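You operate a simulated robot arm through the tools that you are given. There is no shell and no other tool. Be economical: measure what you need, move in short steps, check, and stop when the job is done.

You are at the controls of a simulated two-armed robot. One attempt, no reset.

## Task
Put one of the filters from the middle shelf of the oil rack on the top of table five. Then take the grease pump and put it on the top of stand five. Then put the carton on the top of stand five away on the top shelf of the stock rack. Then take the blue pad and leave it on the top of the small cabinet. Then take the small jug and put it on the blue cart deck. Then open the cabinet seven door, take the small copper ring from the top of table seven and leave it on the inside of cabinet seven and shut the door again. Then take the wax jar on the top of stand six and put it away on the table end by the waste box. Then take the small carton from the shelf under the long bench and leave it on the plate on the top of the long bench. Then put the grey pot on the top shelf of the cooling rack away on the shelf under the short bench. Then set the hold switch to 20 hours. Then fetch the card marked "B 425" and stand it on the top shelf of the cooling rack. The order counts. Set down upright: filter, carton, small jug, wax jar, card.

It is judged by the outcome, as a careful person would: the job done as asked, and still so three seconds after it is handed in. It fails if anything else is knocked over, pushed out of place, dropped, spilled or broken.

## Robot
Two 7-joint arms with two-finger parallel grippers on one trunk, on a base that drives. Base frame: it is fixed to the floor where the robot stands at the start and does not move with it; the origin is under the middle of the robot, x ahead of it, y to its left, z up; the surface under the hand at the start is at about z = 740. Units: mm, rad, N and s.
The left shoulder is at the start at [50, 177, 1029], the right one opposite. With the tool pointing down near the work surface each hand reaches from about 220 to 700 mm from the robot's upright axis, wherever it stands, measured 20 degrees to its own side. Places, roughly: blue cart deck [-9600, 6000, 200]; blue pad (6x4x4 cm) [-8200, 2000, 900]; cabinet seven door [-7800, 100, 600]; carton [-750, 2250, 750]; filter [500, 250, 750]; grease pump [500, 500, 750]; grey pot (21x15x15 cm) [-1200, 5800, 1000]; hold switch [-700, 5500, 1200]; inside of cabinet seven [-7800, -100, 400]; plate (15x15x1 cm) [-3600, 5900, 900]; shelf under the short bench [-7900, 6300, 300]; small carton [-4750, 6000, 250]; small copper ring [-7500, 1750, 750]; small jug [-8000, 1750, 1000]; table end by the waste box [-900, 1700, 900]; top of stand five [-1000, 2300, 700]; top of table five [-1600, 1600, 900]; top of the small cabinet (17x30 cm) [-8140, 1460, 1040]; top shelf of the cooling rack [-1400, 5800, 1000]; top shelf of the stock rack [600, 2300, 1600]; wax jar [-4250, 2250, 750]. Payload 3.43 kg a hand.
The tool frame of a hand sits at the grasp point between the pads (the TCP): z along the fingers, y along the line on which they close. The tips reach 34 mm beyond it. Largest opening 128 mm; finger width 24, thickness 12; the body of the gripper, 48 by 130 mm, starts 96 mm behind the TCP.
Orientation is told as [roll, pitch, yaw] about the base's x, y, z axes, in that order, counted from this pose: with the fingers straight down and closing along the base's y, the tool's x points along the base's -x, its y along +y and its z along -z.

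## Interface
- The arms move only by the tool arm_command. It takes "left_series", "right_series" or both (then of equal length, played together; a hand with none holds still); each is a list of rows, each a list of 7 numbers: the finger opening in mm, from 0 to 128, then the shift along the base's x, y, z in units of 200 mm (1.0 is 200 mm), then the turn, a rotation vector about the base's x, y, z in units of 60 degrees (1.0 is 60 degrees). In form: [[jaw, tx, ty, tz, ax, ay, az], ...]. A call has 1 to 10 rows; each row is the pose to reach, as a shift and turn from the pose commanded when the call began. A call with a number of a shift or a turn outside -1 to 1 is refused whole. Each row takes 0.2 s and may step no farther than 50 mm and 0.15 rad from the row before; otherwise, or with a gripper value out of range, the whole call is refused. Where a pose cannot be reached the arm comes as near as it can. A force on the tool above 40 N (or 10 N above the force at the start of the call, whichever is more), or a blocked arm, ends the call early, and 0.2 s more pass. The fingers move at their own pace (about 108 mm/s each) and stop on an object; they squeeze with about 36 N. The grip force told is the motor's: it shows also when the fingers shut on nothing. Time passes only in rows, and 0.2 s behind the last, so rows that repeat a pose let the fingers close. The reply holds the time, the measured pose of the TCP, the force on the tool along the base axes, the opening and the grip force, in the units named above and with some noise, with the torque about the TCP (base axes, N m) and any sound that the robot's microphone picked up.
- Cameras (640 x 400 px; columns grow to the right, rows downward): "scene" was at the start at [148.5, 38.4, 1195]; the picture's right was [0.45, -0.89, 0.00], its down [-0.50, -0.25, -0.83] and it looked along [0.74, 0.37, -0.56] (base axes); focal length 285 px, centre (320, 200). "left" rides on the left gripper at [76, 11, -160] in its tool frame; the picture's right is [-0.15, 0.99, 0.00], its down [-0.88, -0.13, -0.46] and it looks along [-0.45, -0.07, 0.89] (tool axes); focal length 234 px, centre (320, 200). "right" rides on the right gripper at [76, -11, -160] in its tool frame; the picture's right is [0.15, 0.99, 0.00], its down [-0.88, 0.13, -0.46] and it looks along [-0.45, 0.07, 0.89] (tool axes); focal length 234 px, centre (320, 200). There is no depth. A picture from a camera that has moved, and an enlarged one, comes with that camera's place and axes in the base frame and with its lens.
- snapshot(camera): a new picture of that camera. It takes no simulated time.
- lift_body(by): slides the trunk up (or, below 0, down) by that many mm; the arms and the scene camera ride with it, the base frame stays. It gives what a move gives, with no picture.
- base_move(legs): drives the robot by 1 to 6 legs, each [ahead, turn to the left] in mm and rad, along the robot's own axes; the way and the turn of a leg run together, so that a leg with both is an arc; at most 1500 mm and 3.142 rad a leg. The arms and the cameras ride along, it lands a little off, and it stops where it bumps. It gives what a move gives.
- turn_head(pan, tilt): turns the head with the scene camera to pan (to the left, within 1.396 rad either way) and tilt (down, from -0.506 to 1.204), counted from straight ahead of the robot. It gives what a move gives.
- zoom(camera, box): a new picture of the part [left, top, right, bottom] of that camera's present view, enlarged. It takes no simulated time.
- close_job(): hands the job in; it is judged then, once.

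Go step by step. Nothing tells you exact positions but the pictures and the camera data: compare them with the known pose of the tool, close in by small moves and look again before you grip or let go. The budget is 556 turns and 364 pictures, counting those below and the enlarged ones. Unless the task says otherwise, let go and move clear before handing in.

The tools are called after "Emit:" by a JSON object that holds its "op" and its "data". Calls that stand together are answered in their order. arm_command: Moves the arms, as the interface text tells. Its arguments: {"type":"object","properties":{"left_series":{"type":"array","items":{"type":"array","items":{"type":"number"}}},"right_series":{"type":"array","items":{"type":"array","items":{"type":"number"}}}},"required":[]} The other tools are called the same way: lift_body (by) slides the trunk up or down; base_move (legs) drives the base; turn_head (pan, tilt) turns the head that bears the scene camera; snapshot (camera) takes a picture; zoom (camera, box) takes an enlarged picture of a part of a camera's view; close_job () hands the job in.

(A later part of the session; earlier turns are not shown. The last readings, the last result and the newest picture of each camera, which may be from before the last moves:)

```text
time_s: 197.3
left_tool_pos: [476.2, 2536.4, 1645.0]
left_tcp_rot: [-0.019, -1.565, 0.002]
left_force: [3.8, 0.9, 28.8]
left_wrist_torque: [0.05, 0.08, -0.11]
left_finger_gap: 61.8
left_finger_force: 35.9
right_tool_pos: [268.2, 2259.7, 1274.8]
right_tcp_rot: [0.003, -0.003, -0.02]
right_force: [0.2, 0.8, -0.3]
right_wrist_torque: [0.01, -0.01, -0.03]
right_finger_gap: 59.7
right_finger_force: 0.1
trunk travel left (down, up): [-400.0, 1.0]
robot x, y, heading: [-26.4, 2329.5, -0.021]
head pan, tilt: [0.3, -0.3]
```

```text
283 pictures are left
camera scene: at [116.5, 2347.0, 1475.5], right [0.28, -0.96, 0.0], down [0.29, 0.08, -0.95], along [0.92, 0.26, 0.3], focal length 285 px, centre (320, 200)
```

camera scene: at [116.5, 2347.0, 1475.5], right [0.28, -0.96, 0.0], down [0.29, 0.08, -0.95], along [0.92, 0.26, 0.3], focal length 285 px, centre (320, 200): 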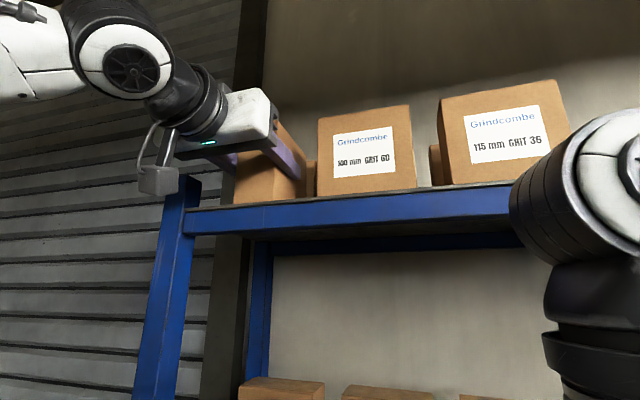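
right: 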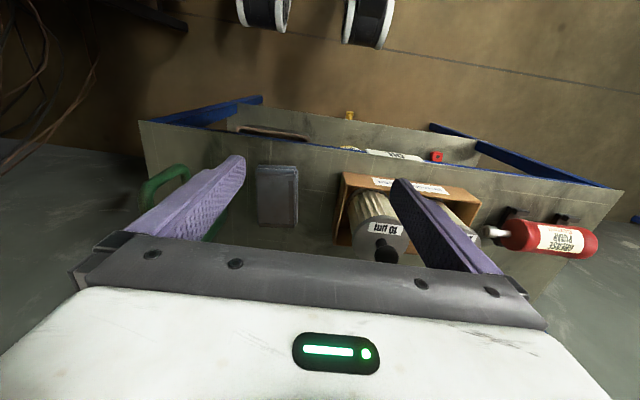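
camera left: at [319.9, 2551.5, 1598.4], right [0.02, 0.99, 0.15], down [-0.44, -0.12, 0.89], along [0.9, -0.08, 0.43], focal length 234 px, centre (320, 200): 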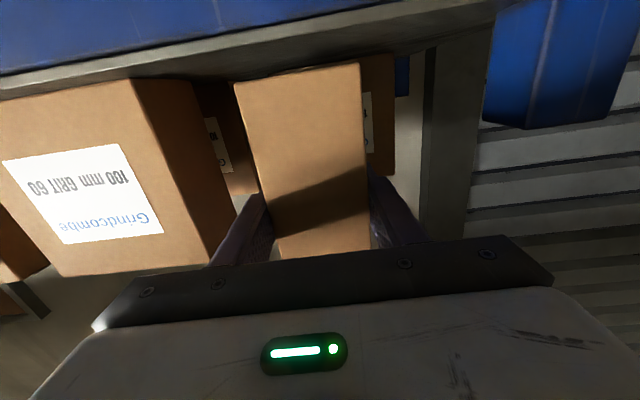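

Contact. I'll ease the pressure, open the fingers, and check before backing out.

Emit:
{"op": "arm_command", "data": {"left_series": [[40, 0, 0, 0.02, 0, 0, 0], [40, 0, 0, 0.02, 0, 0, 0]]}}

Emit:
{"op": "arm_command", "data": {"left_series": [[66, 0, 0, 0, 0, 0, 0], [84, 0, 0, 0, 0, 0, 0], [84, 0, 0, 0, 0, 0, 0]]}}

Emit:
{"op": "snapshot", "data": {"camera": "left"}}

Emit:
{"op": "snapshot", "data": {"camera": "scene"}}

```text
time_s: 197.9
left_tool_pos: [475.4, 2535.6, 1644.8]
left_tcp_rot: [0.085, -1.552, -0.103]
left_force: [-7.1, 0.2, 10.2]
left_wrist_torque: [-0.35, -1.04, -0.12]
left_finger_gap: 61.8
left_finger_force: 35.8
right_tool_pos: [267.7, 2259.7, 1275.4]
right_tcp_rot: [0.002, -0.004, -0.019]
right_force: [-0.6, -0.3, -0.1]
right_wrist_torque: [0.0, 0.03, 0.01]
right_finger_gap: 60.1
right_finger_force: 0.0
trunk travel left (down, up): [-400.0, 1.0]
robot x, y, heading: [-28.3, 2330.0, -0.018]
head pan, tilt: [0.3, -0.3]
```

```text
time_s: 198.7
left_tool_pos: [479.0, 2536.3, 1643.1]
left_tcp_rot: [0.043, -1.549, -0.058]
left_force: [0.7, 0.3, -0.2]
left_wrist_torque: [0.0, -0.01, 0.03]
left_finger_gap: 84.2
left_finger_force: 0.1
right_tool_pos: [271.5, 2260.4, 1273.7]
right_tcp_rot: [0.002, -0.001, -0.02]
right_force: [-0.1, -0.2, 0.3]
right_wrist_torque: [-0.02, -0.02, -0.01]
right_finger_gap: 60.1
right_finger_force: 0.0
trunk travel left (down, up): [-400.0, 1.0]
robot x, y, heading: [-26.4, 2328.3, -0.02]
head pan, tilt: [0.3, -0.3]
```

```text
282 pictures are left
camera left: at [318.1, 2551.2, 1571.0], right [0.02, 0.99, 0.15], down [-0.44, -0.12, 0.89], along [0.9, -0.08, 0.43], focal length 234 px, centre (320, 200)
```

left: 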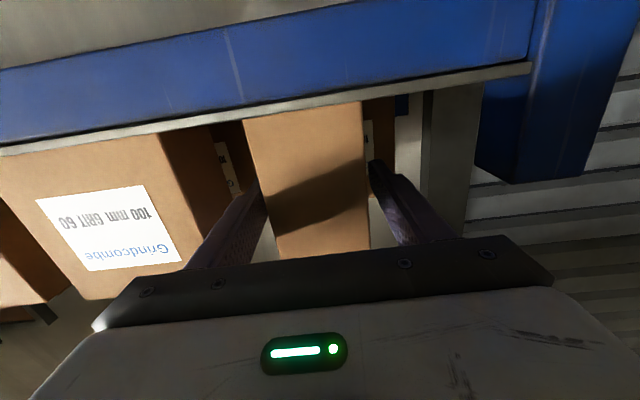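

```text
281 pictures are left
camera scene: at [118.4, 2347.9, 1475.1], right [0.28, -0.96, 0.0], down [0.28, 0.08, -0.96], along [0.92, 0.27, 0.3], focal length 285 px, centre (320, 200)
```

scene: 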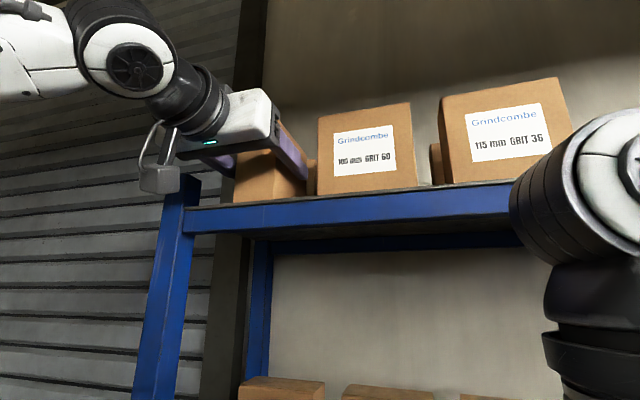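

The carton stands free in the slot. Backing straight out.

Emit:
{"op": "base_move", "data": {"legs": [[-260, 0]]}}

Emit:
{"op": "turn_head", "data": {"pan": 0.3, "tilt": -0.2}}

Emit:
{"op": "snapshot", "data": {"camera": "scene"}}

```text
time_s: 200.5
left_tool_pos: [225.9, 2541.7, 1645.3]
left_tcp_rot: [0.033, -1.552, -0.048]
left_force: [0.2, 0.3, -0.6]
left_wrist_torque: [0.03, 0.03, 0.01]
left_finger_gap: 83.8
left_finger_force: 0.0
right_tool_pos: [17.3, 2265.0, 1273.9]
right_tcp_rot: [0.001, -0.004, -0.016]
right_force: [-0.6, -0.7, -0.1]
right_wrist_torque: [0.02, -0.04, 0.01]
right_finger_gap: 59.8
right_finger_force: 0.0
trunk travel left (down, up): [-400.0, 1.0]
robot x, y, heading: [-276.6, 2333.3, -0.017]
head pan, tilt: [0.3, -0.3]
```

```text
time_s: 201.2
left_tool_pos: [227.0, 2540.5, 1642.9]
left_tcp_rot: [0.043, -1.551, -0.06]
left_force: [0.1, -0.2, -0.1]
left_wrist_torque: [0.03, -0.03, 0.01]
left_finger_gap: 83.8
left_finger_force: 0.0
right_tool_pos: [19.3, 2264.1, 1273.9]
right_tcp_rot: [0.0, -0.003, -0.017]
right_force: [0.2, -0.4, 0.7]
right_wrist_torque: [-0.01, 0.01, 0.0]
right_finger_gap: 59.8
right_finger_force: 0.1
trunk travel left (down, up): [-400.0, 1.0]
robot x, y, heading: [-281.6, 2331.7, -0.021]
head pan, tilt: [0.3, -0.201]
```

```text
280 pictures are left
camera scene: at [-129.8, 2354.0, 1467.1], right [0.28, -0.96, 0.0], down [0.19, 0.06, -0.98], along [0.94, 0.27, 0.2], focal length 285 px, centre (320, 200)
```

scene: 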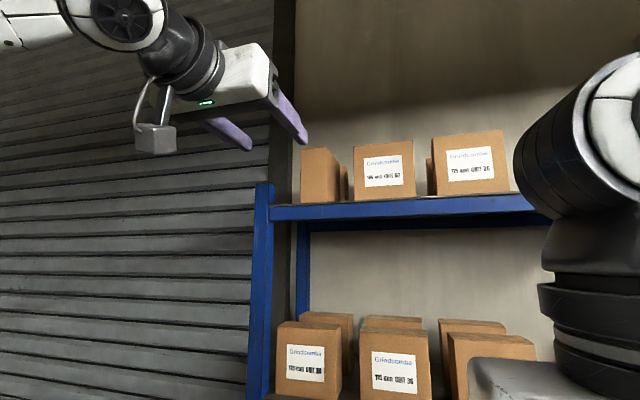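

The carton is stowed upright on the top shelf. Now I'll bring the left hand back down and to fingers-down for travelling.

Emit:
{"op": "arm_command", "data": {"left_series": [[84, 0, 0, -0.2, 0, 0, 0], [84, 0, 0, -0.4, 0, 0, 0], [84, 0, 0, -0.6, 0, 0, 0], [84, 0, 0, -0.8, 0, 0, 0], [84, 0, 0, -1.0, 0, 0, 0]]}}

Emit:
{"op": "arm_command", "data": {"left_series": [[84, -0.05, 0, -0.2, 0, 0.12, 0], [84, -0.1, 0, -0.4, 0, 0.24, 0], [84, -0.15, 0, -0.6, 0, 0.36, 0], [84, -0.2, 0, -0.8, 0, 0.48, 0], [84, -0.25, 0, -1.0, 0, 0.6, 0], [84, -0.3, 0, -1.0, 0, 0.72, 0]]}}

Emit:
{"op": "arm_command", "data": {"left_series": [[84, -0.05, 0, 0, 0, 0.12, 0], [84, -0.1, 0, 0, 0, 0.24, 0], [84, -0.15, 0, 0, 0, 0.36, 0], [84, -0.2, 0, 0, 0, 0.48, 0], [84, -0.2, 0, 0, 0, 0.6, 0], [84, -0.2, 0, 0, 0, 0.72, 0], [84, -0.2, 0, 0, 0, 0.76, 0]]}}

```text
time_s: 202.4
left_tool_pos: [228.4, 2542.8, 1444.0]
left_tcp_rot: [-0.069, -1.551, 0.054]
left_force: [0.7, 0.7, 0.1]
left_wrist_torque: [-0.01, -0.02, -0.02]
left_finger_gap: 84.1
left_finger_force: 0.1
right_tool_pos: [17.9, 2265.4, 1273.3]
right_tcp_rot: [0.002, -0.001, -0.018]
right_force: [-0.5, 0.3, 0.8]
right_wrist_torque: [-0.01, 0.0, -0.01]
right_finger_gap: 60.0
right_finger_force: 0.0
trunk travel left (down, up): [-400.0, 1.0]
robot x, y, heading: [-273.8, 2332.6, -0.013]
head pan, tilt: [0.3, -0.201]
```

```text
time_s: 203.8
left_tool_pos: [165.8, 2541.2, 1244.5]
left_tcp_rot: [-0.014, -0.796, -0.004]
left_force: [0.4, 0.1, -0.6]
left_wrist_torque: [-0.01, 0.02, 0.04]
left_finger_gap: 84.3
left_finger_force: 0.0
right_tool_pos: [18.1, 2264.9, 1274.7]
right_tcp_rot: [0.001, -0.002, -0.017]
right_force: [0.0, -0.1, -0.2]
right_wrist_torque: [0.01, 0.01, 0.01]
right_finger_gap: 59.8
right_finger_force: 0.1
trunk travel left (down, up): [-400.0, 1.0]
robot x, y, heading: [-279.9, 2335.3, -0.019]
head pan, tilt: [0.3, -0.201]
```

```text
time_s: 205.4
left_tool_pos: [125.7, 2541.6, 1245.7]
left_tcp_rot: [-0.019, 0.002, -0.003]
left_force: [1.7, 0.0, 0.4]
left_wrist_torque: [-0.01, 0.01, 0.02]
left_finger_gap: 84.3
left_finger_force: 0.0
right_tool_pos: [19.2, 2265.4, 1273.9]
right_tcp_rot: [0.001, -0.002, -0.016]
right_force: [0.0, -0.4, -0.3]
right_wrist_torque: [-0.02, -0.01, 0.0]
right_finger_gap: 59.9
right_finger_force: 0.0
trunk travel left (down, up): [-400.0, 1.0]
robot x, y, heading: [-280.6, 2330.6, -0.02]
head pan, tilt: [0.3, -0.201]
```

Both hands are fingers-down. I'll lower the trunk to neutral and move out into the open aisle, facing -x.

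Emit:
{"op": "lift_body", "data": {"by": -200}}

Emit:
{"op": "base_move", "data": {"legs": [[0, 1.59], [1000, 0], [0, 1.57]]}}

Emit:
{"op": "turn_head", "data": {"pan": 0.0, "tilt": 0.15}}

Emit:
{"op": "snapshot", "data": {"camera": "scene"}}

```text
time_s: 207.5
left_tool_pos: [126.9, 2542.3, 1044.0]
left_tcp_rot: [-0.015, -0.002, -0.002]
left_force: [-0.2, 0.0, 0.4]
left_wrist_torque: [-0.02, -0.02, 0.0]
left_finger_gap: 84.0
left_finger_force: 0.1
right_tool_pos: [17.8, 2265.2, 1074.1]
right_tcp_rot: [0.002, -0.002, -0.016]
right_force: [-0.2, 0.2, -0.6]
right_wrist_torque: [-0.01, -0.05, 0.0]
right_finger_gap: 59.8
right_finger_force: 0.0
trunk travel left (down, up): [-200.0, 201.0]
robot x, y, heading: [-277.4, 2333.5, -0.019]
head pan, tilt: [0.3, -0.201]
```

```text
time_s: 220.5
left_tool_pos: [-705.4, 3090.2, 1044.9]
left_tcp_rot: [-0.014, -0.002, -3.071]
left_force: [0.2, 0.7, 0.3]
left_wrist_torque: [-0.01, -0.02, 0.03]
left_finger_gap: 84.0
left_finger_force: 0.0
right_tool_pos: [-617.9, 3373.8, 1075.1]
right_tcp_rot: [0.0, -0.002, -3.089]
right_force: [0.8, -0.5, 0.2]
right_wrist_torque: [0.01, 0.03, -0.02]
right_finger_gap: 60.0
right_finger_force: 0.0
trunk travel left (down, up): [-200.0, 201.0]
robot x, y, heading: [-315.7, 3325.5, -3.093]
head pan, tilt: [0.3, -0.201]
```

```text
time_s: 221.3
left_tool_pos: [-707.0, 3091.2, 1044.1]
left_tcp_rot: [-0.014, 0.0, -3.072]
left_force: [0.1, -0.2, 0.3]
left_wrist_torque: [0.0, 0.0, 0.03]
left_finger_gap: 84.2
left_finger_force: 0.1
right_tool_pos: [-618.3, 3373.9, 1073.5]
right_tcp_rot: [0.002, -0.002, -3.088]
right_force: [-0.4, 0.6, -1.5]
right_wrist_torque: [0.02, 0.0, 0.0]
right_finger_gap: 60.2
right_finger_force: 0.1
trunk travel left (down, up): [-200.0, 201.0]
robot x, y, heading: [-313.7, 3329.2, -3.087]
head pan, tilt: [0.0, 0.15]
```

```text
279 pictures are left
camera scene: at [-479.9, 3316.3, 1236.0], right [-0.05, 1.0, 0.0], down [0.15, 0.01, -0.99], along [-0.99, -0.05, -0.15], focal length 285 px, centre (320, 200)
```

scene: 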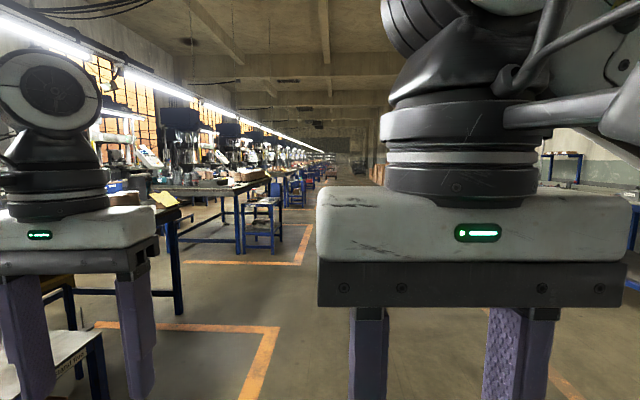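

The aisle ahead looks open, but my right hand blocks part of it. I'll check the right part before driving.

Emit:
{"op": "turn_head", "data": {"pan": -0.6, "tilt": 0.15}}

Emit:
{"op": "snapshot", "data": {"camera": "scene"}}

```text
time_s: 222.3
left_tool_pos: [-707.0, 3090.4, 1043.2]
left_tcp_rot: [-0.016, -0.002, -3.073]
left_force: [-0.1, -0.3, -0.3]
left_wrist_torque: [0.01, 0.02, 0.01]
left_finger_gap: 83.8
left_finger_force: 0.0
right_tool_pos: [-618.1, 3373.4, 1073.5]
right_tcp_rot: [0.002, 0.0, -3.089]
right_force: [0.5, -0.6, 0.5]
right_wrist_torque: [0.05, 0.01, 0.01]
right_finger_gap: 60.1
right_finger_force: 0.0
trunk travel left (down, up): [-200.0, 201.0]
robot x, y, heading: [-320.3, 3327.4, -3.089]
head pan, tilt: [-0.6, 0.15]
```

```text
278 pictures are left
camera scene: at [-466.6, 3369.5, 1235.9], right [0.52, 0.85, 0.0], down [0.13, -0.08, -0.99], along [-0.84, 0.51, -0.15], focal length 285 px, centre (320, 200)
```

scene: 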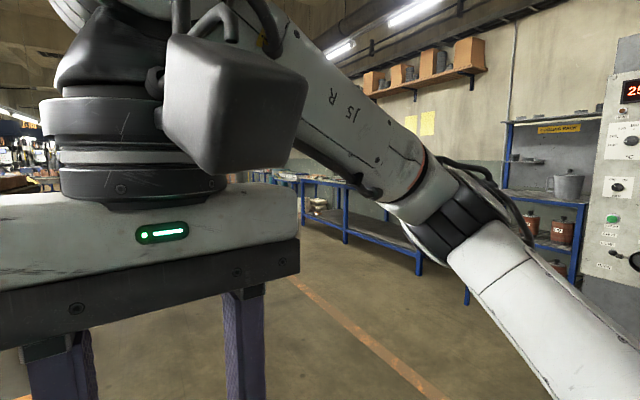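

The aisle is clear. I'll move the right hand outward for a freer view, then drive 4.5 m and check.

Emit:
{"op": "arm_command", "data": {"right_series": [[60, 0, 0.2, 0, 0, 0, 0], [60, 0.1, 0.4, 0, 0, 0, 0], [60, 0.2, 0.6, 0, 0, 0, 0], [60, 0.2, 0.8, 0, 0, 0, 0], [60, 0.2, 1.0, 0, 0, 0, 0]]}}

Emit:
{"op": "base_move", "data": {"legs": [[0, -0.05], [1500, 0], [1500, 0], [1500, 0]]}}

Emit:
{"op": "turn_head", "data": {"pan": 0.3, "tilt": 0.2}}

Emit:
{"op": "snapshot", "data": {"camera": "scene"}}

```text
time_s: 223.5
left_tool_pos: [-706.1, 3090.9, 1045.1]
left_tcp_rot: [-0.016, -0.001, -3.072]
left_force: [0.5, 0.1, 0.0]
left_wrist_torque: [0.0, 0.01, 0.01]
left_finger_gap: 84.0
left_finger_force: 0.0
right_tool_pos: [-578.3, 3575.4, 1073.3]
right_tcp_rot: [0.003, -0.002, -3.088]
right_force: [-0.4, -1.0, -0.8]
right_wrist_torque: [0.01, -0.01, 0.01]
right_finger_gap: 60.0
right_finger_force: 0.1
trunk travel left (down, up): [-200.0, 201.0]
robot x, y, heading: [-317.1, 3328.2, -3.089]
head pan, tilt: [-0.6, 0.15]
```

```text
time_s: 245.3
left_tool_pos: [-5187.6, 3160.6, 1043.3]
left_tcp_rot: [-0.016, -0.003, -3.132]
left_force: [1.1, -0.5, 0.0]
left_wrist_torque: [-0.01, 0.01, -0.02]
left_finger_gap: 84.0
left_finger_force: 0.1
right_tool_pos: [-5029.7, 3636.1, 1074.0]
right_tcp_rot: [0.002, -0.002, 3.134]
right_force: [-0.2, 0.3, -0.5]
right_wrist_torque: [-0.03, -0.02, 0.0]
right_finger_gap: 60.0
right_finger_force: 0.1
trunk travel left (down, up): [-200.0, 201.0]
robot x, y, heading: [-4785.1, 3372.4, 3.138]
head pan, tilt: [-0.6, 0.15]
```

```text
time_s: 246.5
left_tool_pos: [-5186.9, 3159.7, 1044.8]
left_tcp_rot: [-0.016, -0.002, -3.133]
left_force: [0.5, 0.4, 0.5]
left_wrist_torque: [-0.02, 0.0, 0.01]
left_finger_gap: 83.9
left_finger_force: 0.1
right_tool_pos: [-5029.6, 3635.5, 1072.2]
right_tcp_rot: [0.003, -0.002, 3.135]
right_force: [1.1, 0.6, 0.6]
right_wrist_torque: [-0.02, 0.0, -0.03]
right_finger_gap: 60.1
right_finger_force: 0.0
trunk travel left (down, up): [-200.0, 201.0]
robot x, y, heading: [-4787.3, 3376.6, 3.133]
head pan, tilt: [0.3, 0.201]
```

```text
277 pictures are left
camera scene: at [-4943.7, 3344.8, 1231.2], right [-0.29, 0.96, 0.0], down [0.19, 0.06, -0.98], along [-0.94, -0.28, -0.2], focal length 285 px, centre (320, 200)
```

scene: 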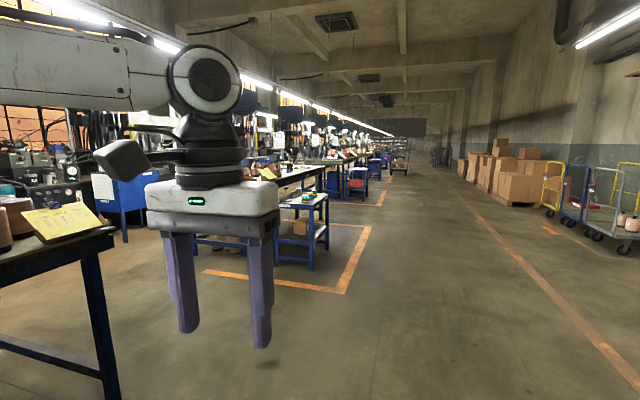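

I see table and stand seven ahead on the left. I'll drive another 2 m and look at table seven.

Emit:
{"op": "base_move", "data": {"legs": [[1500, 0], [500, 0]]}}

Emit:
{"op": "turn_head", "data": {"pan": 0.75, "tilt": 0.3}}

Emit:
{"op": "snapshot", "data": {"camera": "scene"}}

```text
time_s: 256.4
left_tool_pos: [-7180.7, 3182.6, 1044.2]
left_tcp_rot: [-0.017, -0.001, -3.134]
left_force: [0.0, 0.8, 0.2]
left_wrist_torque: [-0.01, -0.03, -0.01]
left_finger_gap: 83.9
left_finger_force: 0.1
right_tool_pos: [-7021.3, 3658.7, 1073.5]
right_tcp_rot: [0.001, -0.002, 3.13]
right_force: [0.2, -0.1, -0.1]
right_wrist_torque: [-0.03, 0.01, 0.02]
right_finger_gap: 59.7
right_finger_force: 0.1
trunk travel left (down, up): [-200.0, 201.0]
robot x, y, heading: [-6778.7, 3392.7, 3.136]
head pan, tilt: [0.3, 0.201]
```

```text
time_s: 257.3
left_tool_pos: [-7179.1, 3182.5, 1044.3]
left_tcp_rot: [-0.015, -0.001, -3.135]
left_force: [0.4, -0.3, 0.0]
left_wrist_torque: [-0.01, 0.01, -0.02]
left_finger_gap: 83.9
left_finger_force: 0.1
right_tool_pos: [-7021.1, 3658.3, 1073.3]
right_tcp_rot: [0.001, 0.0, 3.132]
right_force: [0.1, -0.2, 0.1]
right_wrist_torque: [0.01, 0.04, -0.03]
right_finger_gap: 60.0
right_finger_force: 0.0
trunk travel left (down, up): [-200.0, 201.0]
robot x, y, heading: [-6775.7, 3395.8, 3.13]
head pan, tilt: [0.75, 0.3]
```

```text
276 pictures are left
camera scene: at [-6916.0, 3330.9, 1221.9], right [-0.67, 0.74, 0.0], down [0.22, 0.2, -0.96], along [-0.71, -0.64, -0.3], focal length 285 px, centre (320, 200)
```

scene: 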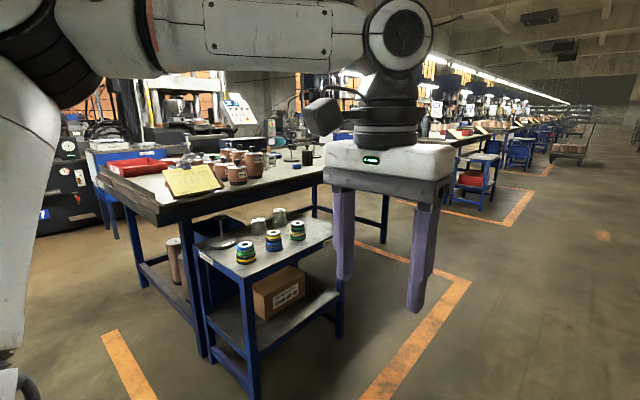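

Stand seven and table seven are ahead-left. I'll zoom in on the tabletop.

Emit:
{"op": "zoom", "data": {"camera": "scene", "box": [80, 110, 340, 272]}}

```text
2.46 times, centred on (210, 191) of scene
camera zoom: at [-6916.0, 3330.9, 1221.9], right [-0.67, 0.74, 0.0], down [0.22, 0.2, -0.96], along [-0.71, -0.64, -0.3], focal length 702 px, centre (591, 222)
```

zoom: 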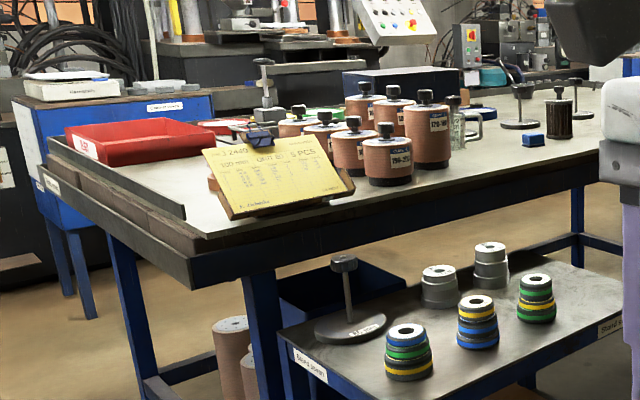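

I can see the blue pad near the table edge (~[-8150, 2020]), the glass jug (~[-7980, 1900]) and a dark-blue cabinet behind. I'll drive round beyond stand seven to face this side of the table.

Emit:
{"op": "base_move", "data": {"legs": [[1370, 0], [0, 1.575], [500, 0]]}}

Emit:
{"op": "turn_head", "data": {"pan": 0.0, "tilt": 0.4}}

Emit:
{"op": "snapshot", "data": {"camera": "scene"}}

```text
time_s: 270.6
left_tool_pos: [-7916.0, 2507.7, 1044.6]
left_tcp_rot: [-0.015, -0.001, -1.535]
left_force: [-0.3, -0.3, 0.2]
left_wrist_torque: [0.02, -0.03, 0.03]
left_finger_gap: 83.9
left_finger_force: 0.1
right_tool_pos: [-8395.9, 2654.2, 1073.0]
right_tcp_rot: [0.002, 0.0, -1.552]
right_force: [0.9, -0.5, -0.1]
right_wrist_torque: [0.02, 0.0, -0.01]
right_finger_gap: 60.0
right_finger_force: 0.1
trunk travel left (down, up): [-200.0, 201.0]
robot x, y, heading: [-8134.6, 2909.1, -1.557]
head pan, tilt: [0.75, 0.3]
```

```text
time_s: 271.6
left_tool_pos: [-7915.1, 2508.3, 1044.4]
left_tcp_rot: [-0.016, -0.001, -1.537]
left_force: [-0.1, -0.4, 0.2]
left_wrist_torque: [0.04, 0.0, 0.0]
left_finger_gap: 84.0
left_finger_force: 0.0
right_tool_pos: [-8395.7, 2653.9, 1073.8]
right_tcp_rot: [0.002, -0.002, -1.553]
right_force: [-0.6, 0.7, -0.7]
right_wrist_torque: [0.0, 0.0, -0.03]
right_finger_gap: 60.2
right_finger_force: 0.1
trunk travel left (down, up): [-200.0, 201.0]
robot x, y, heading: [-8139.4, 2907.1, -1.551]
head pan, tilt: [0.0, 0.4]
```

```text
274 pictures are left
camera scene: at [-8135.6, 2742.3, 1212.7], right [-1.0, -0.02, 0.0], down [-0.01, 0.39, -0.92], along [0.02, -0.92, -0.39], focal length 285 px, centre (320, 200)
```

scene: 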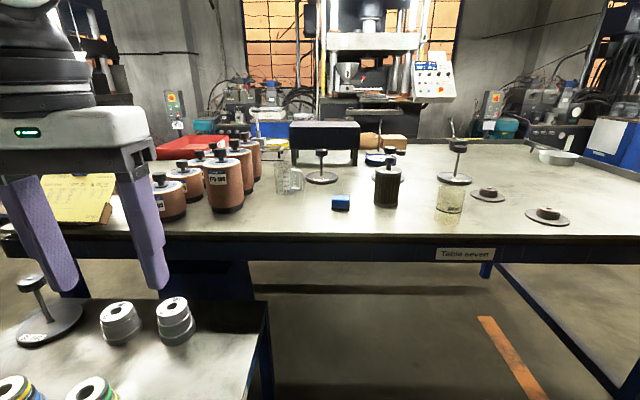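

The pad is at (341, 202), the glass jug at (288, 180), and a dark small cabinet on legs is behind. I'll zoom for detail.

Emit:
{"op": "zoom", "data": {"camera": "scene", "box": [240, 100, 480, 250]}}

Emit:
{"op": "zoom", "data": {"camera": "scene", "box": [400, 120, 640, 270]}}

```text
2.67 times, centred on (360, 175) of scene
camera zoom: at [-8135.6, 2742.3, 1212.7], right [-1.0, -0.02, 0.0], down [-0.01, 0.39, -0.92], along [0.02, -0.92, -0.39], focal length 761 px, centre (213, 267)
```

zoom: 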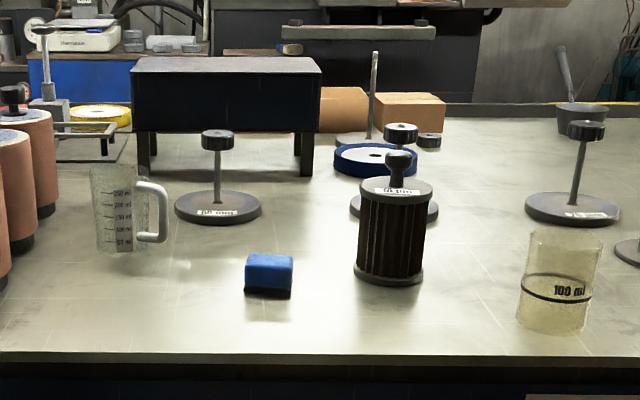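

```text
2.67 times, centred on (520, 195) of scene
camera zoom: at [-8135.6, 2742.3, 1212.7], right [-1.0, -0.02, 0.0], down [-0.01, 0.39, -0.92], along [0.02, -0.92, -0.39], focal length 761 px, centre (-213, 213)
```

zoom: 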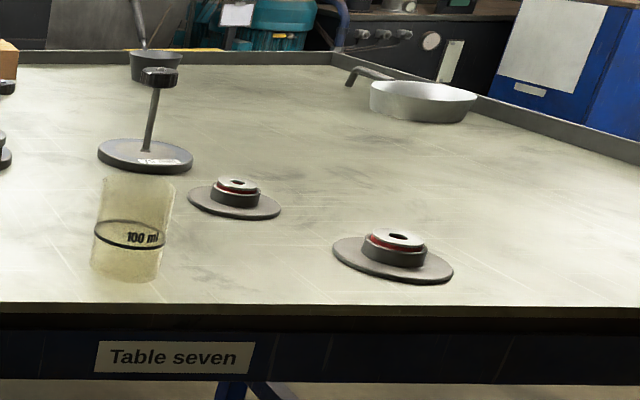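

The pad is at about [-8180, 1962]. The cabinet top is mid-table, reachable only from the far aisle with a forward-pitched hand, so I'll pick the pad with the hand pitched 50° too. First I'll pitch the left hand here in free space.

Emit:
{"op": "arm_command", "data": {"left_series": [[84, 0, -0.13, 0.06, -0.119, 0, 0], [84, 0, -0.26, 0.12, -0.238, 0, 0], [84, 0, -0.39, 0.18, -0.357, 0, 0], [84, 0, -0.52, 0.24, -0.476, 0, 0], [84, 0, -0.65, 0.3, -0.595, 0, 0], [84, 0, -0.78, 0.36, -0.714, 0, 0], [84, 0, -0.9, 0.42, -0.833, 0, 0]]}}

Emit:
{"op": "base_move", "data": {"legs": [[0, -1.58], [265, 0], [0, 1.56], [300, 0]]}}

Emit:
{"op": "turn_head", "data": {"pan": 0.2, "tilt": 0.5}}

Emit:
{"op": "snapshot", "data": {"camera": "scene"}}

Emit:
{"op": "snapshot", "data": {"camera": "left"}}

```text
time_s: 273.2
left_tool_pos: [-7916.7, 2329.4, 1128.1]
left_tcp_rot: [-0.059, -0.875, -1.517]
left_force: [-0.3, -0.1, -0.2]
left_wrist_torque: [0.02, -0.02, 0.01]
left_finger_gap: 84.0
left_finger_force: 0.3
right_tool_pos: [-8394.5, 2654.5, 1072.3]
right_tcp_rot: [0.001, -0.003, -1.553]
right_force: [0.5, -0.1, -0.5]
right_wrist_torque: [0.01, 0.01, -0.02]
right_finger_gap: 60.1
right_finger_force: 0.1
trunk travel left (down, up): [-200.0, 201.0]
robot x, y, heading: [-8138.5, 2903.3, -1.551]
head pan, tilt: [0.0, 0.4]
```

```text
time_s: 284.4
left_tool_pos: [-8196.5, 2012.4, 1128.3]
left_tcp_rot: [-0.06, -0.873, -1.537]
left_force: [0.1, 0.3, 0.2]
left_wrist_torque: [-0.01, 0.02, 0.01]
left_finger_gap: 84.1
left_finger_force: 0.1
right_tool_pos: [-8670.5, 2346.9, 1072.4]
right_tcp_rot: [0.002, -0.001, -1.573]
right_force: [-0.1, 0.6, 0.1]
right_wrist_torque: [0.01, 0.0, -0.01]
right_finger_gap: 60.2
right_finger_force: 0.1
trunk travel left (down, up): [-200.0, 201.0]
robot x, y, heading: [-8402.7, 2595.9, -1.565]
head pan, tilt: [0.0, 0.4]
```

```text
time_s: 285.2
left_tool_pos: [-8195.8, 2012.6, 1129.3]
left_tcp_rot: [-0.059, -0.875, -1.534]
left_force: [0.2, 0.7, 0.7]
left_wrist_torque: [-0.04, -0.02, 0.02]
left_finger_gap: 84.1
left_finger_force: 0.0
right_tool_pos: [-8668.1, 2347.5, 1073.1]
right_tcp_rot: [0.002, -0.003, -1.572]
right_force: [0.2, -0.8, -0.1]
right_wrist_torque: [0.01, 0.01, 0.0]
right_finger_gap: 59.8
right_finger_force: 0.0
trunk travel left (down, up): [-200.0, 201.0]
robot x, y, heading: [-8402.0, 2595.2, -1.568]
head pan, tilt: [0.201, 0.499]
```

```text
271 pictures are left
camera scene: at [-8389.4, 2434.1, 1203.5], right [-0.98, -0.2, 0.0], down [-0.09, 0.47, -0.88], along [0.17, -0.86, -0.48], focal length 285 px, centre (320, 200)
```

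scene: 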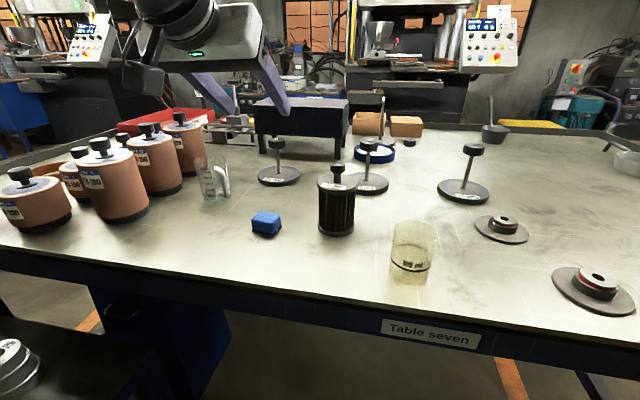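

```text
270 pictures are left
camera left: at [-8181.9, 2185.6, 1171.4], right [0.99, -0.1, 0.08], down [-0.1, -0.21, 0.97], along [-0.08, -0.97, -0.22], focal length 234 px, centre (320, 200)
```

left: 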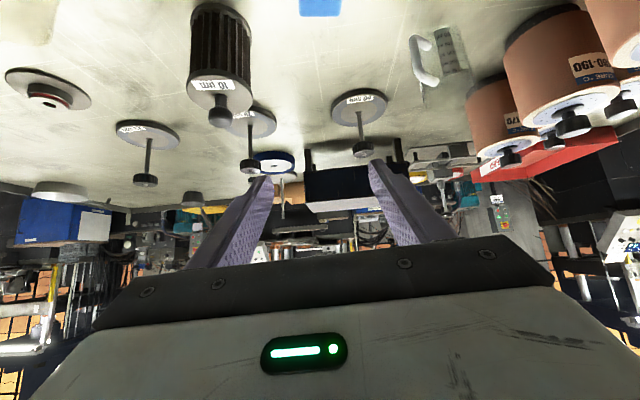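

Pad confirmed at about [-8180, 1957, 866]; the cabinet top is at z about 1035, with its near edge at y about 1520. I'll increase the pitch to 60° and come down behind the pad.

Emit:
{"op": "arm_command", "data": {"left_series": [[100, 0.03, -0.02, -0.15, -0.08, 0, 0], [100, 0.05, -0.04, -0.3, -0.167, 0, 0], [100, 0.07, -0.06, -0.5, -0.167, 0, 0], [100, 0.075, -0.1, -0.7, -0.167, 0, 0], [100, 0.075, -0.15, -0.85, -0.167, 0, 0]]}}

Emit:
{"op": "snapshot", "data": {"camera": "left"}}

Emit:
{"op": "snapshot", "data": {"camera": "scene"}}

```text
time_s: 286.4
left_tool_pos: [-8179.4, 1982.0, 959.1]
left_tcp_rot: [-0.075, -1.048, -1.522]
left_force: [0.1, -0.2, -0.5]
left_wrist_torque: [-0.03, 0.0, 0.02]
left_finger_gap: 100.1
left_finger_force: 0.0
right_tool_pos: [-8669.0, 2346.7, 1073.4]
right_tcp_rot: [0.001, -0.002, -1.573]
right_force: [-0.4, -0.4, 0.0]
right_wrist_torque: [-0.02, -0.02, -0.01]
right_finger_gap: 59.9
right_finger_force: 0.0
trunk travel left (down, up): [-200.0, 201.0]
robot x, y, heading: [-8405.7, 2593.2, -1.576]
head pan, tilt: [0.201, 0.499]
```

```text
269 pictures are left
camera left: at [-8165.0, 2159.7, 971.3], right [0.99, -0.09, 0.09], down [-0.1, -0.04, 0.99], along [-0.08, -1.0, -0.05], focal length 234 px, centre (320, 200)
```

left: 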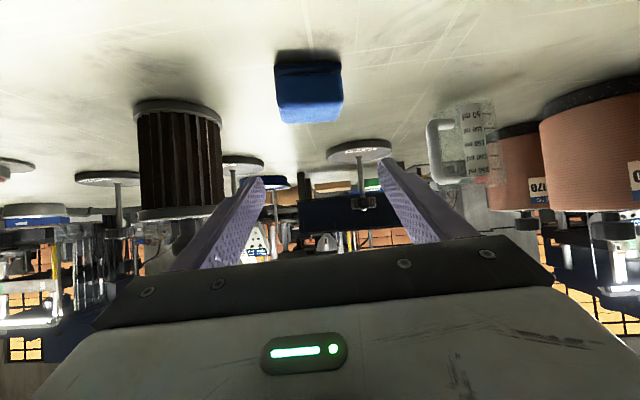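

```text
268 pictures are left
camera scene: at [-8389.3, 2433.9, 1203.5], right [-0.98, -0.2, 0.0], down [-0.1, 0.47, -0.88], along [0.17, -0.86, -0.48], focal length 285 px, centre (320, 200)
```

scene: 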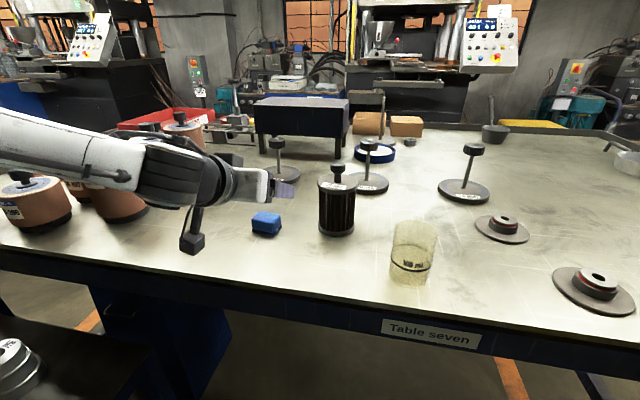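

The jaws line up with the pad (x -8181). Lowering to z 877 and closing.

Emit:
{"op": "arm_command", "data": {"left_series": [[90, -0.005, 0, -0.2, 0, 0, 0], [90, -0.005, -0.03, -0.32, 0, 0, 0], [90, -0.005, -0.07, -0.405, 0, 0, 0], [70, -0.005, -0.07, -0.405, 0, 0, 0], [40, -0.005, -0.07, -0.405, 0, 0, 0], [40, -0.005, -0.07, -0.405, 0, 0, 0]]}}

Emit:
{"op": "snapshot", "data": {"camera": "left"}}

```text
time_s: 287.8
left_tool_pos: [-8176.5, 1967.1, 886.9]
left_tcp_rot: [-0.063, -1.068, -1.523]
left_force: [16.1, 3.3, 33.3]
left_wrist_torque: [-0.58, -1.34, 0.51]
left_finger_gap: 51.5
left_finger_force: 36.3
right_tool_pos: [-8668.3, 2349.9, 1075.4]
right_tcp_rot: [0.001, -0.007, -1.574]
right_force: [0.1, -0.3, -0.2]
right_wrist_torque: [0.0, 0.0, -0.03]
right_finger_gap: 60.1
right_finger_force: 0.0
trunk travel left (down, up): [-200.0, 201.0]
robot x, y, heading: [-8405.0, 2594.2, -1.573]
head pan, tilt: [0.201, 0.499]
```

```text
267 pictures are left
camera left: at [-8164.9, 2144.2, 896.7], right [0.99, -0.08, 0.1], down [-0.1, -0.02, 0.99], along [-0.07, -1.0, -0.03], focal length 234 px, centre (320, 200)
```

left: 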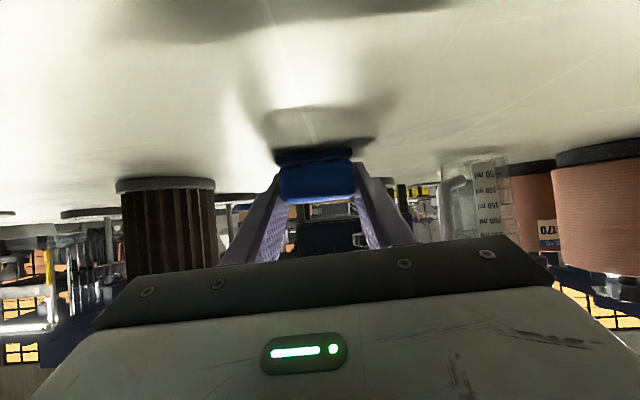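

The fingertips touched the table (so the tabletop is z about 860) and the pad is gripped. Lifting.

Emit:
{"op": "arm_command", "data": {"left_series": [[40, 0, 0, 0.05, 0, 0, 0], [40, 0, 0, 0.2, 0, 0, 0], [40, 0, 0, 0.4, 0, 0, 0], [40, 0, 0, 0.6, 0, 0, 0], [40, 0, 0, 0.8, 0, 0, 0], [40, 0, 0, 1.0, 0, 0, 0]]}}

Emit:
{"op": "snapshot", "data": {"camera": "left"}}

Emit:
{"op": "snapshot", "data": {"camera": "scene"}}

```text
time_s: 289.2
left_tool_pos: [-8181.1, 1971.2, 1076.9]
left_tcp_rot: [-0.069, -1.047, -1.526]
left_force: [0.4, -0.2, -0.6]
left_wrist_torque: [-0.01, -0.01, 0.02]
left_finger_gap: 50.9
left_finger_force: 36.3
right_tool_pos: [-8669.2, 2346.6, 1073.5]
right_tcp_rot: [0.001, -0.002, -1.572]
right_force: [-0.1, 0.8, 1.0]
right_wrist_torque: [0.0, 0.01, 0.0]
right_finger_gap: 60.0
right_finger_force: 0.0
trunk travel left (down, up): [-200.0, 201.0]
robot x, y, heading: [-8406.3, 2596.7, -1.571]
head pan, tilt: [0.201, 0.499]
```

```text
266 pictures are left
camera left: at [-8166.9, 2148.2, 1089.5], right [0.99, -0.09, 0.09], down [-0.1, -0.04, 0.99], along [-0.08, -1.0, -0.05], focal length 234 px, centre (320, 200)
```

left: 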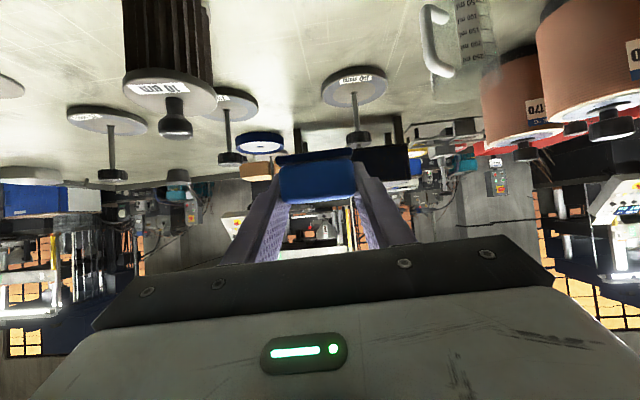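

```text
265 pictures are left
camera scene: at [-8389.6, 2434.3, 1203.5], right [-0.98, -0.2, 0.0], down [-0.09, 0.47, -0.88], along [0.17, -0.86, -0.48], focal length 285 px, centre (320, 200)
```

scene: 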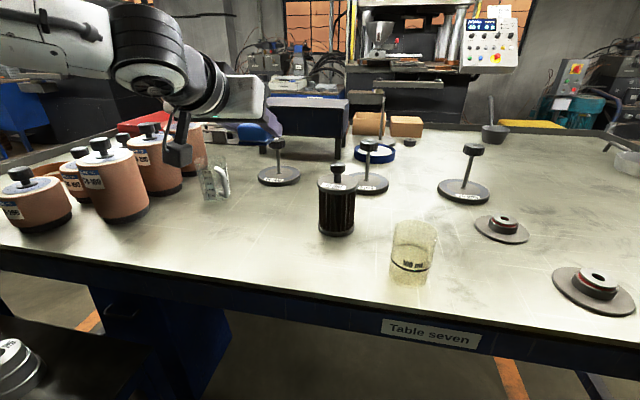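

The pad is secure. I'll raise the trunk 180 mm and edge the base toward the table, watching for contact.

Emit:
{"op": "lift_body", "data": {"by": 180}}

Emit:
{"op": "base_move", "data": {"legs": [[200, 0]]}}

Emit:
{"op": "turn_head", "data": {"pan": 0.1, "tilt": 0.9}}

Emit:
{"op": "snapshot", "data": {"camera": "scene"}}

```text
time_s: 291.2
left_tool_pos: [-8180.4, 1970.4, 1256.0]
left_tcp_rot: [-0.071, -1.05, -1.526]
left_force: [-0.2, 0.3, 0.4]
left_wrist_torque: [0.0, 0.0, -0.02]
left_finger_gap: 50.8
left_finger_force: 35.8
right_tool_pos: [-8668.6, 2348.7, 1252.6]
right_tcp_rot: [0.002, -0.001, -1.573]
right_force: [-0.4, -0.1, -1.0]
right_wrist_torque: [0.02, 0.0, -0.01]
right_finger_gap: 60.1
right_finger_force: 0.0
trunk travel left (down, up): [-380.0, 21.0]
robot x, y, heading: [-8406.3, 2594.8, -1.57]
head pan, tilt: [0.201, 0.499]
```

```text
time_s: 292.8
left_tool_pos: [-8178.6, 1770.5, 1256.6]
left_tcp_rot: [-0.07, -1.05, -1.523]
left_force: [0.5, -0.6, -0.2]
left_wrist_torque: [-0.01, 0.03, -0.02]
left_finger_gap: 51.2
left_finger_force: 35.8
right_tool_pos: [-8667.8, 2147.2, 1253.6]
right_tcp_rot: [0.001, -0.003, -1.57]
right_force: [-0.7, -0.5, -0.4]
right_wrist_torque: [0.05, 0.03, 0.0]
right_finger_gap: 59.7
right_finger_force: 0.1
trunk travel left (down, up): [-380.0, 21.0]
robot x, y, heading: [-8408.4, 2394.1, -1.572]
head pan, tilt: [0.201, 0.499]
```

```text
time_s: 293.6
left_tool_pos: [-8178.9, 1773.0, 1256.8]
left_tcp_rot: [-0.069, -1.048, -1.524]
left_force: [-0.5, -0.9, -0.5]
left_wrist_torque: [0.0, -0.01, 0.01]
left_finger_gap: 50.7
left_finger_force: 36.1
right_tool_pos: [-8669.1, 2146.1, 1252.8]
right_tcp_rot: [0.002, -0.003, -1.569]
right_force: [-0.2, 0.7, -0.1]
right_wrist_torque: [0.0, 0.01, -0.02]
right_finger_gap: 59.9
right_finger_force: 0.0
trunk travel left (down, up): [-380.0, 21.0]
robot x, y, heading: [-8407.3, 2394.5, -1.57]
head pan, tilt: [0.099, 0.901]
```

```text
264 pictures are left
camera scene: at [-8399.7, 2249.0, 1349.7], right [-0.99, -0.1, 0.0], down [-0.08, 0.78, -0.62], along [0.06, -0.62, -0.78], focal length 285 px, centre (320, 200)
```

scene: 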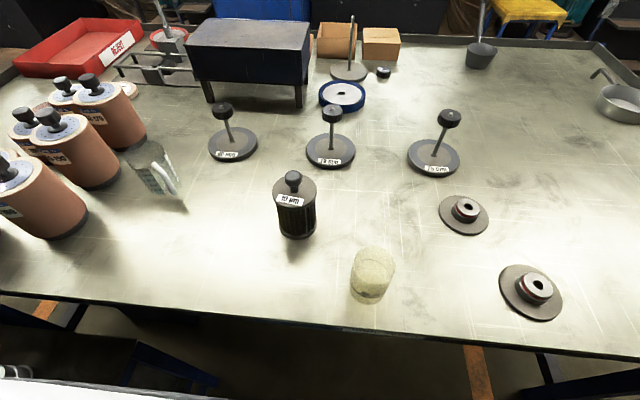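

The cabinet top spans x -8290..-8000, y 1360..1540 at z about 1035. I need about 45 mm more; I'll check clearance at the base first.

Emit:
{"op": "turn_head", "data": {"pan": 0.0, "tilt": 1.2}}

Emit:
{"op": "snapshot", "data": {"camera": "scene"}}

```text
time_s: 294.4
left_tool_pos: [-8179.3, 1771.8, 1256.3]
left_tcp_rot: [-0.071, -1.049, -1.523]
left_force: [0.5, -0.3, 0.2]
left_wrist_torque: [0.02, -0.02, -0.01]
left_finger_gap: 51.0
left_finger_force: 36.1
right_tool_pos: [-8667.9, 2147.8, 1253.2]
right_tcp_rot: [0.001, -0.002, -1.569]
right_force: [-0.3, -0.2, -0.7]
right_wrist_torque: [0.0, 0.01, 0.01]
right_finger_gap: 60.0
right_finger_force: 0.2
trunk travel left (down, up): [-380.0, 21.0]
robot x, y, heading: [-8406.4, 2398.3, -1.567]
head pan, tilt: [0.0, 1.201]
```

```text
263 pictures are left
camera scene: at [-8407.2, 2268.3, 1329.9], right [-1.0, 0.0, 0.0], down [0.0, 0.93, -0.36], along [0.0, -0.36, -0.93], focal length 285 px, centre (320, 200)
```

scene: 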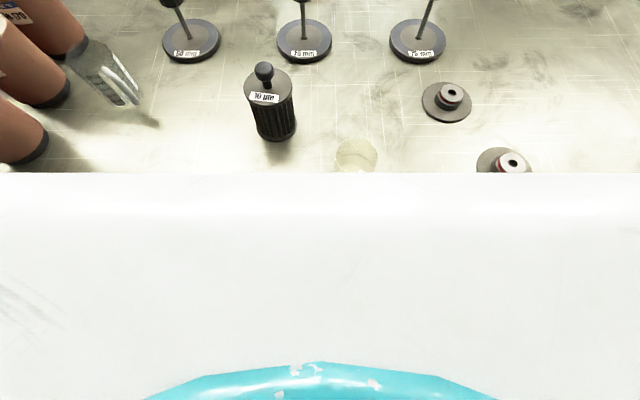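

Nothing blocks below except my own chest's view. I'll inch forward 40 mm.

Emit:
{"op": "base_move", "data": {"legs": [[40, 0]]}}

Emit:
{"op": "turn_head", "data": {"pan": 0.25, "tilt": 0.6}}

Emit:
{"op": "arm_command", "data": {"left_series": [[40, 0.02, -0.2, 0, 0, 0, 0], [40, 0.05, -0.4, -0.05, 0, 0, 0], [40, 0.08, -0.6, -0.15, 0, 0, 0], [40, 0.1, -0.75, -0.3, 0, 0, 0]]}}

Emit:
{"op": "snapshot", "data": {"camera": "scene"}}

Emit:
{"op": "snapshot", "data": {"camera": "left"}}

```text
time_s: 295.3
left_tool_pos: [-8179.3, 1730.4, 1255.4]
left_tcp_rot: [-0.069, -1.048, -1.523]
left_force: [-0.4, -1.1, -0.9]
left_wrist_torque: [-0.03, 0.02, -0.03]
left_finger_gap: 50.9
left_finger_force: 35.4
right_tool_pos: [-8668.3, 2105.9, 1254.4]
right_tcp_rot: [0.001, 0.001, -1.569]
right_force: [0.4, -0.7, -0.9]
right_wrist_torque: [0.05, -0.01, 0.02]
right_finger_gap: 60.1
right_finger_force: 0.0
trunk travel left (down, up): [-380.0, 21.0]
robot x, y, heading: [-8410.0, 2355.0, -1.571]
head pan, tilt: [0.0, 1.201]
```

```text
time_s: 296.3
left_tool_pos: [-8178.4, 1731.4, 1256.5]
left_tcp_rot: [-0.071, -1.049, -1.525]
left_force: [0.5, -0.5, -0.2]
left_wrist_torque: [0.0, -0.01, 0.01]
left_finger_gap: 50.9
left_finger_force: 36.0
right_tool_pos: [-8667.6, 2106.0, 1253.2]
right_tcp_rot: [0.002, -0.001, -1.57]
right_force: [-0.6, -0.1, -0.1]
right_wrist_torque: [-0.01, 0.02, 0.01]
right_finger_gap: 59.8
right_finger_force: 0.0
trunk travel left (down, up): [-380.0, 21.0]
robot x, y, heading: [-8406.3, 2355.4, -1.569]
head pan, tilt: [0.25, 0.6]
```

```text
time_s: 297.3
left_tool_pos: [-8155.0, 1583.3, 1196.0]
left_tcp_rot: [-0.072, -1.051, -1.522]
left_force: [0.0, 0.7, -0.8]
left_wrist_torque: [-0.02, 0.02, 0.01]
left_finger_gap: 51.2
left_finger_force: 36.4
left hand out of reach, approached as far as the arm can: row 4
right_tool_pos: [-8667.0, 2106.1, 1252.7]
right_tcp_rot: [0.002, -0.003, -1.568]
right_force: [0.5, -0.4, -0.4]
right_wrist_torque: [0.02, 0.05, 0.0]
right_finger_gap: 60.0
right_finger_force: 0.0
trunk travel left (down, up): [-380.0, 21.0]
robot x, y, heading: [-8405.7, 2357.4, -1.568]
head pan, tilt: [0.25, 0.6]
```

```text
262 pictures are left
camera scene: at [-8384.6, 2197.8, 1374.4], right [-0.97, -0.25, 0.0], down [-0.14, 0.55, -0.82], along [0.2, -0.8, -0.57], focal length 285 px, centre (320, 200)
```

scene: 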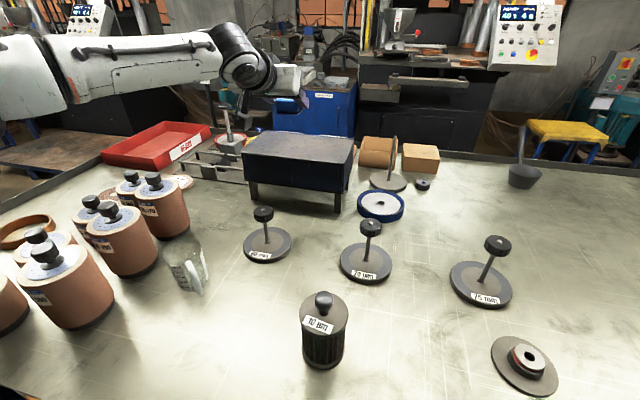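

```text
261 pictures are left
camera left: at [-8141.3, 1761.0, 1208.4], right [0.99, -0.09, 0.09], down [-0.1, -0.04, 0.99], along [-0.08, -1.0, -0.05], focal length 234 px, centre (320, 200)
```

left: 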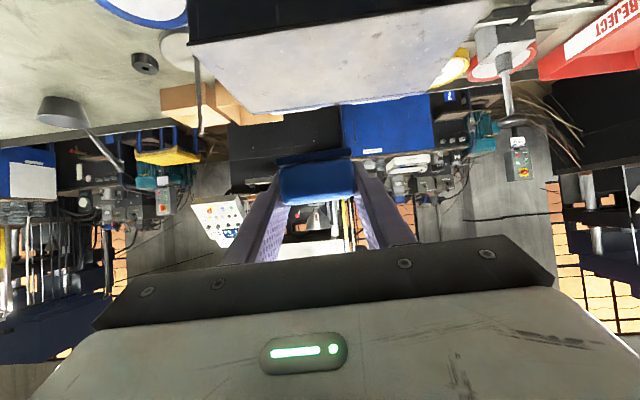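

I'll continue forward and down over the cabinet top.

Emit:
{"op": "arm_command", "data": {"left_series": [[40, 0, -0.05, -0.2, 0, 0, 0], [40, 0, -0.2, -0.35, 0, 0, 0], [40, 0, -0.35, -0.45, 0, 0, 0], [40, 0, -0.42, -0.5, 0, 0, 0]]}}

Emit:
{"op": "snapshot", "data": {"camera": "left"}}

Emit:
{"op": "zoom", "data": {"camera": "scene", "box": [180, 40, 420, 190]}}

```text
time_s: 298.3
left_tool_pos: [-8129.9, 1580.7, 1120.7]
left_tcp_rot: [-0.071, -1.049, -1.521]
left_force: [-0.2, -1.4, 0.3]
left_wrist_torque: [-0.02, 0.02, 0.0]
left_finger_gap: 50.7
left_finger_force: 36.1
left hand out of reach, approached as far as the arm can: row 1, 2, 3, 4
right_tool_pos: [-8668.3, 2106.2, 1252.6]
right_tcp_rot: [0.003, -0.001, -1.57]
right_force: [-0.4, 0.0, -0.3]
right_wrist_torque: [-0.01, 0.01, -0.03]
right_finger_gap: 60.1
right_finger_force: 0.1
trunk travel left (down, up): [-380.0, 21.0]
robot x, y, heading: [-8405.8, 2356.5, -1.568]
head pan, tilt: [0.25, 0.6]
```

```text
260 pictures are left
camera left: at [-8115.6, 1758.1, 1133.0], right [0.99, -0.09, 0.09], down [-0.1, -0.04, 0.99], along [-0.08, -1.0, -0.05], focal length 234 px, centre (320, 200)
```

left: 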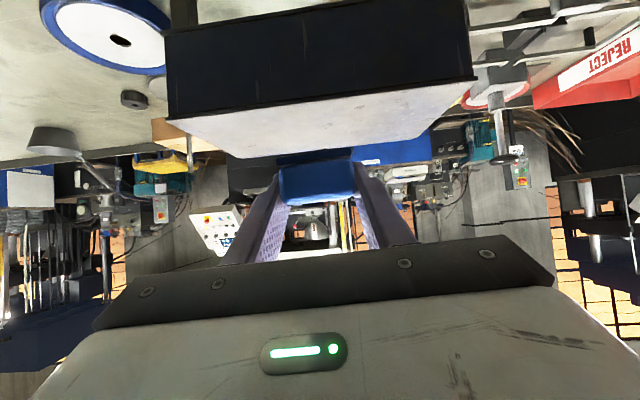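

```text
2.67 times, centred on (300, 115) of scene
camera zoom: at [-8385.4, 2198.2, 1374.5], right [-0.97, -0.25, 0.0], down [-0.14, 0.55, -0.83], along [0.2, -0.8, -0.56], focal length 761 px, centre (373, 427)
```

zoom: 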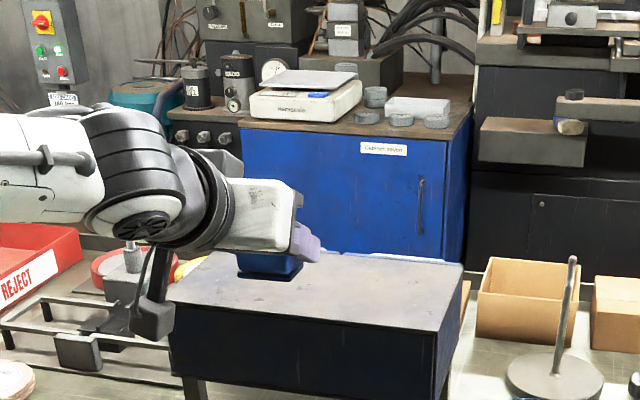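

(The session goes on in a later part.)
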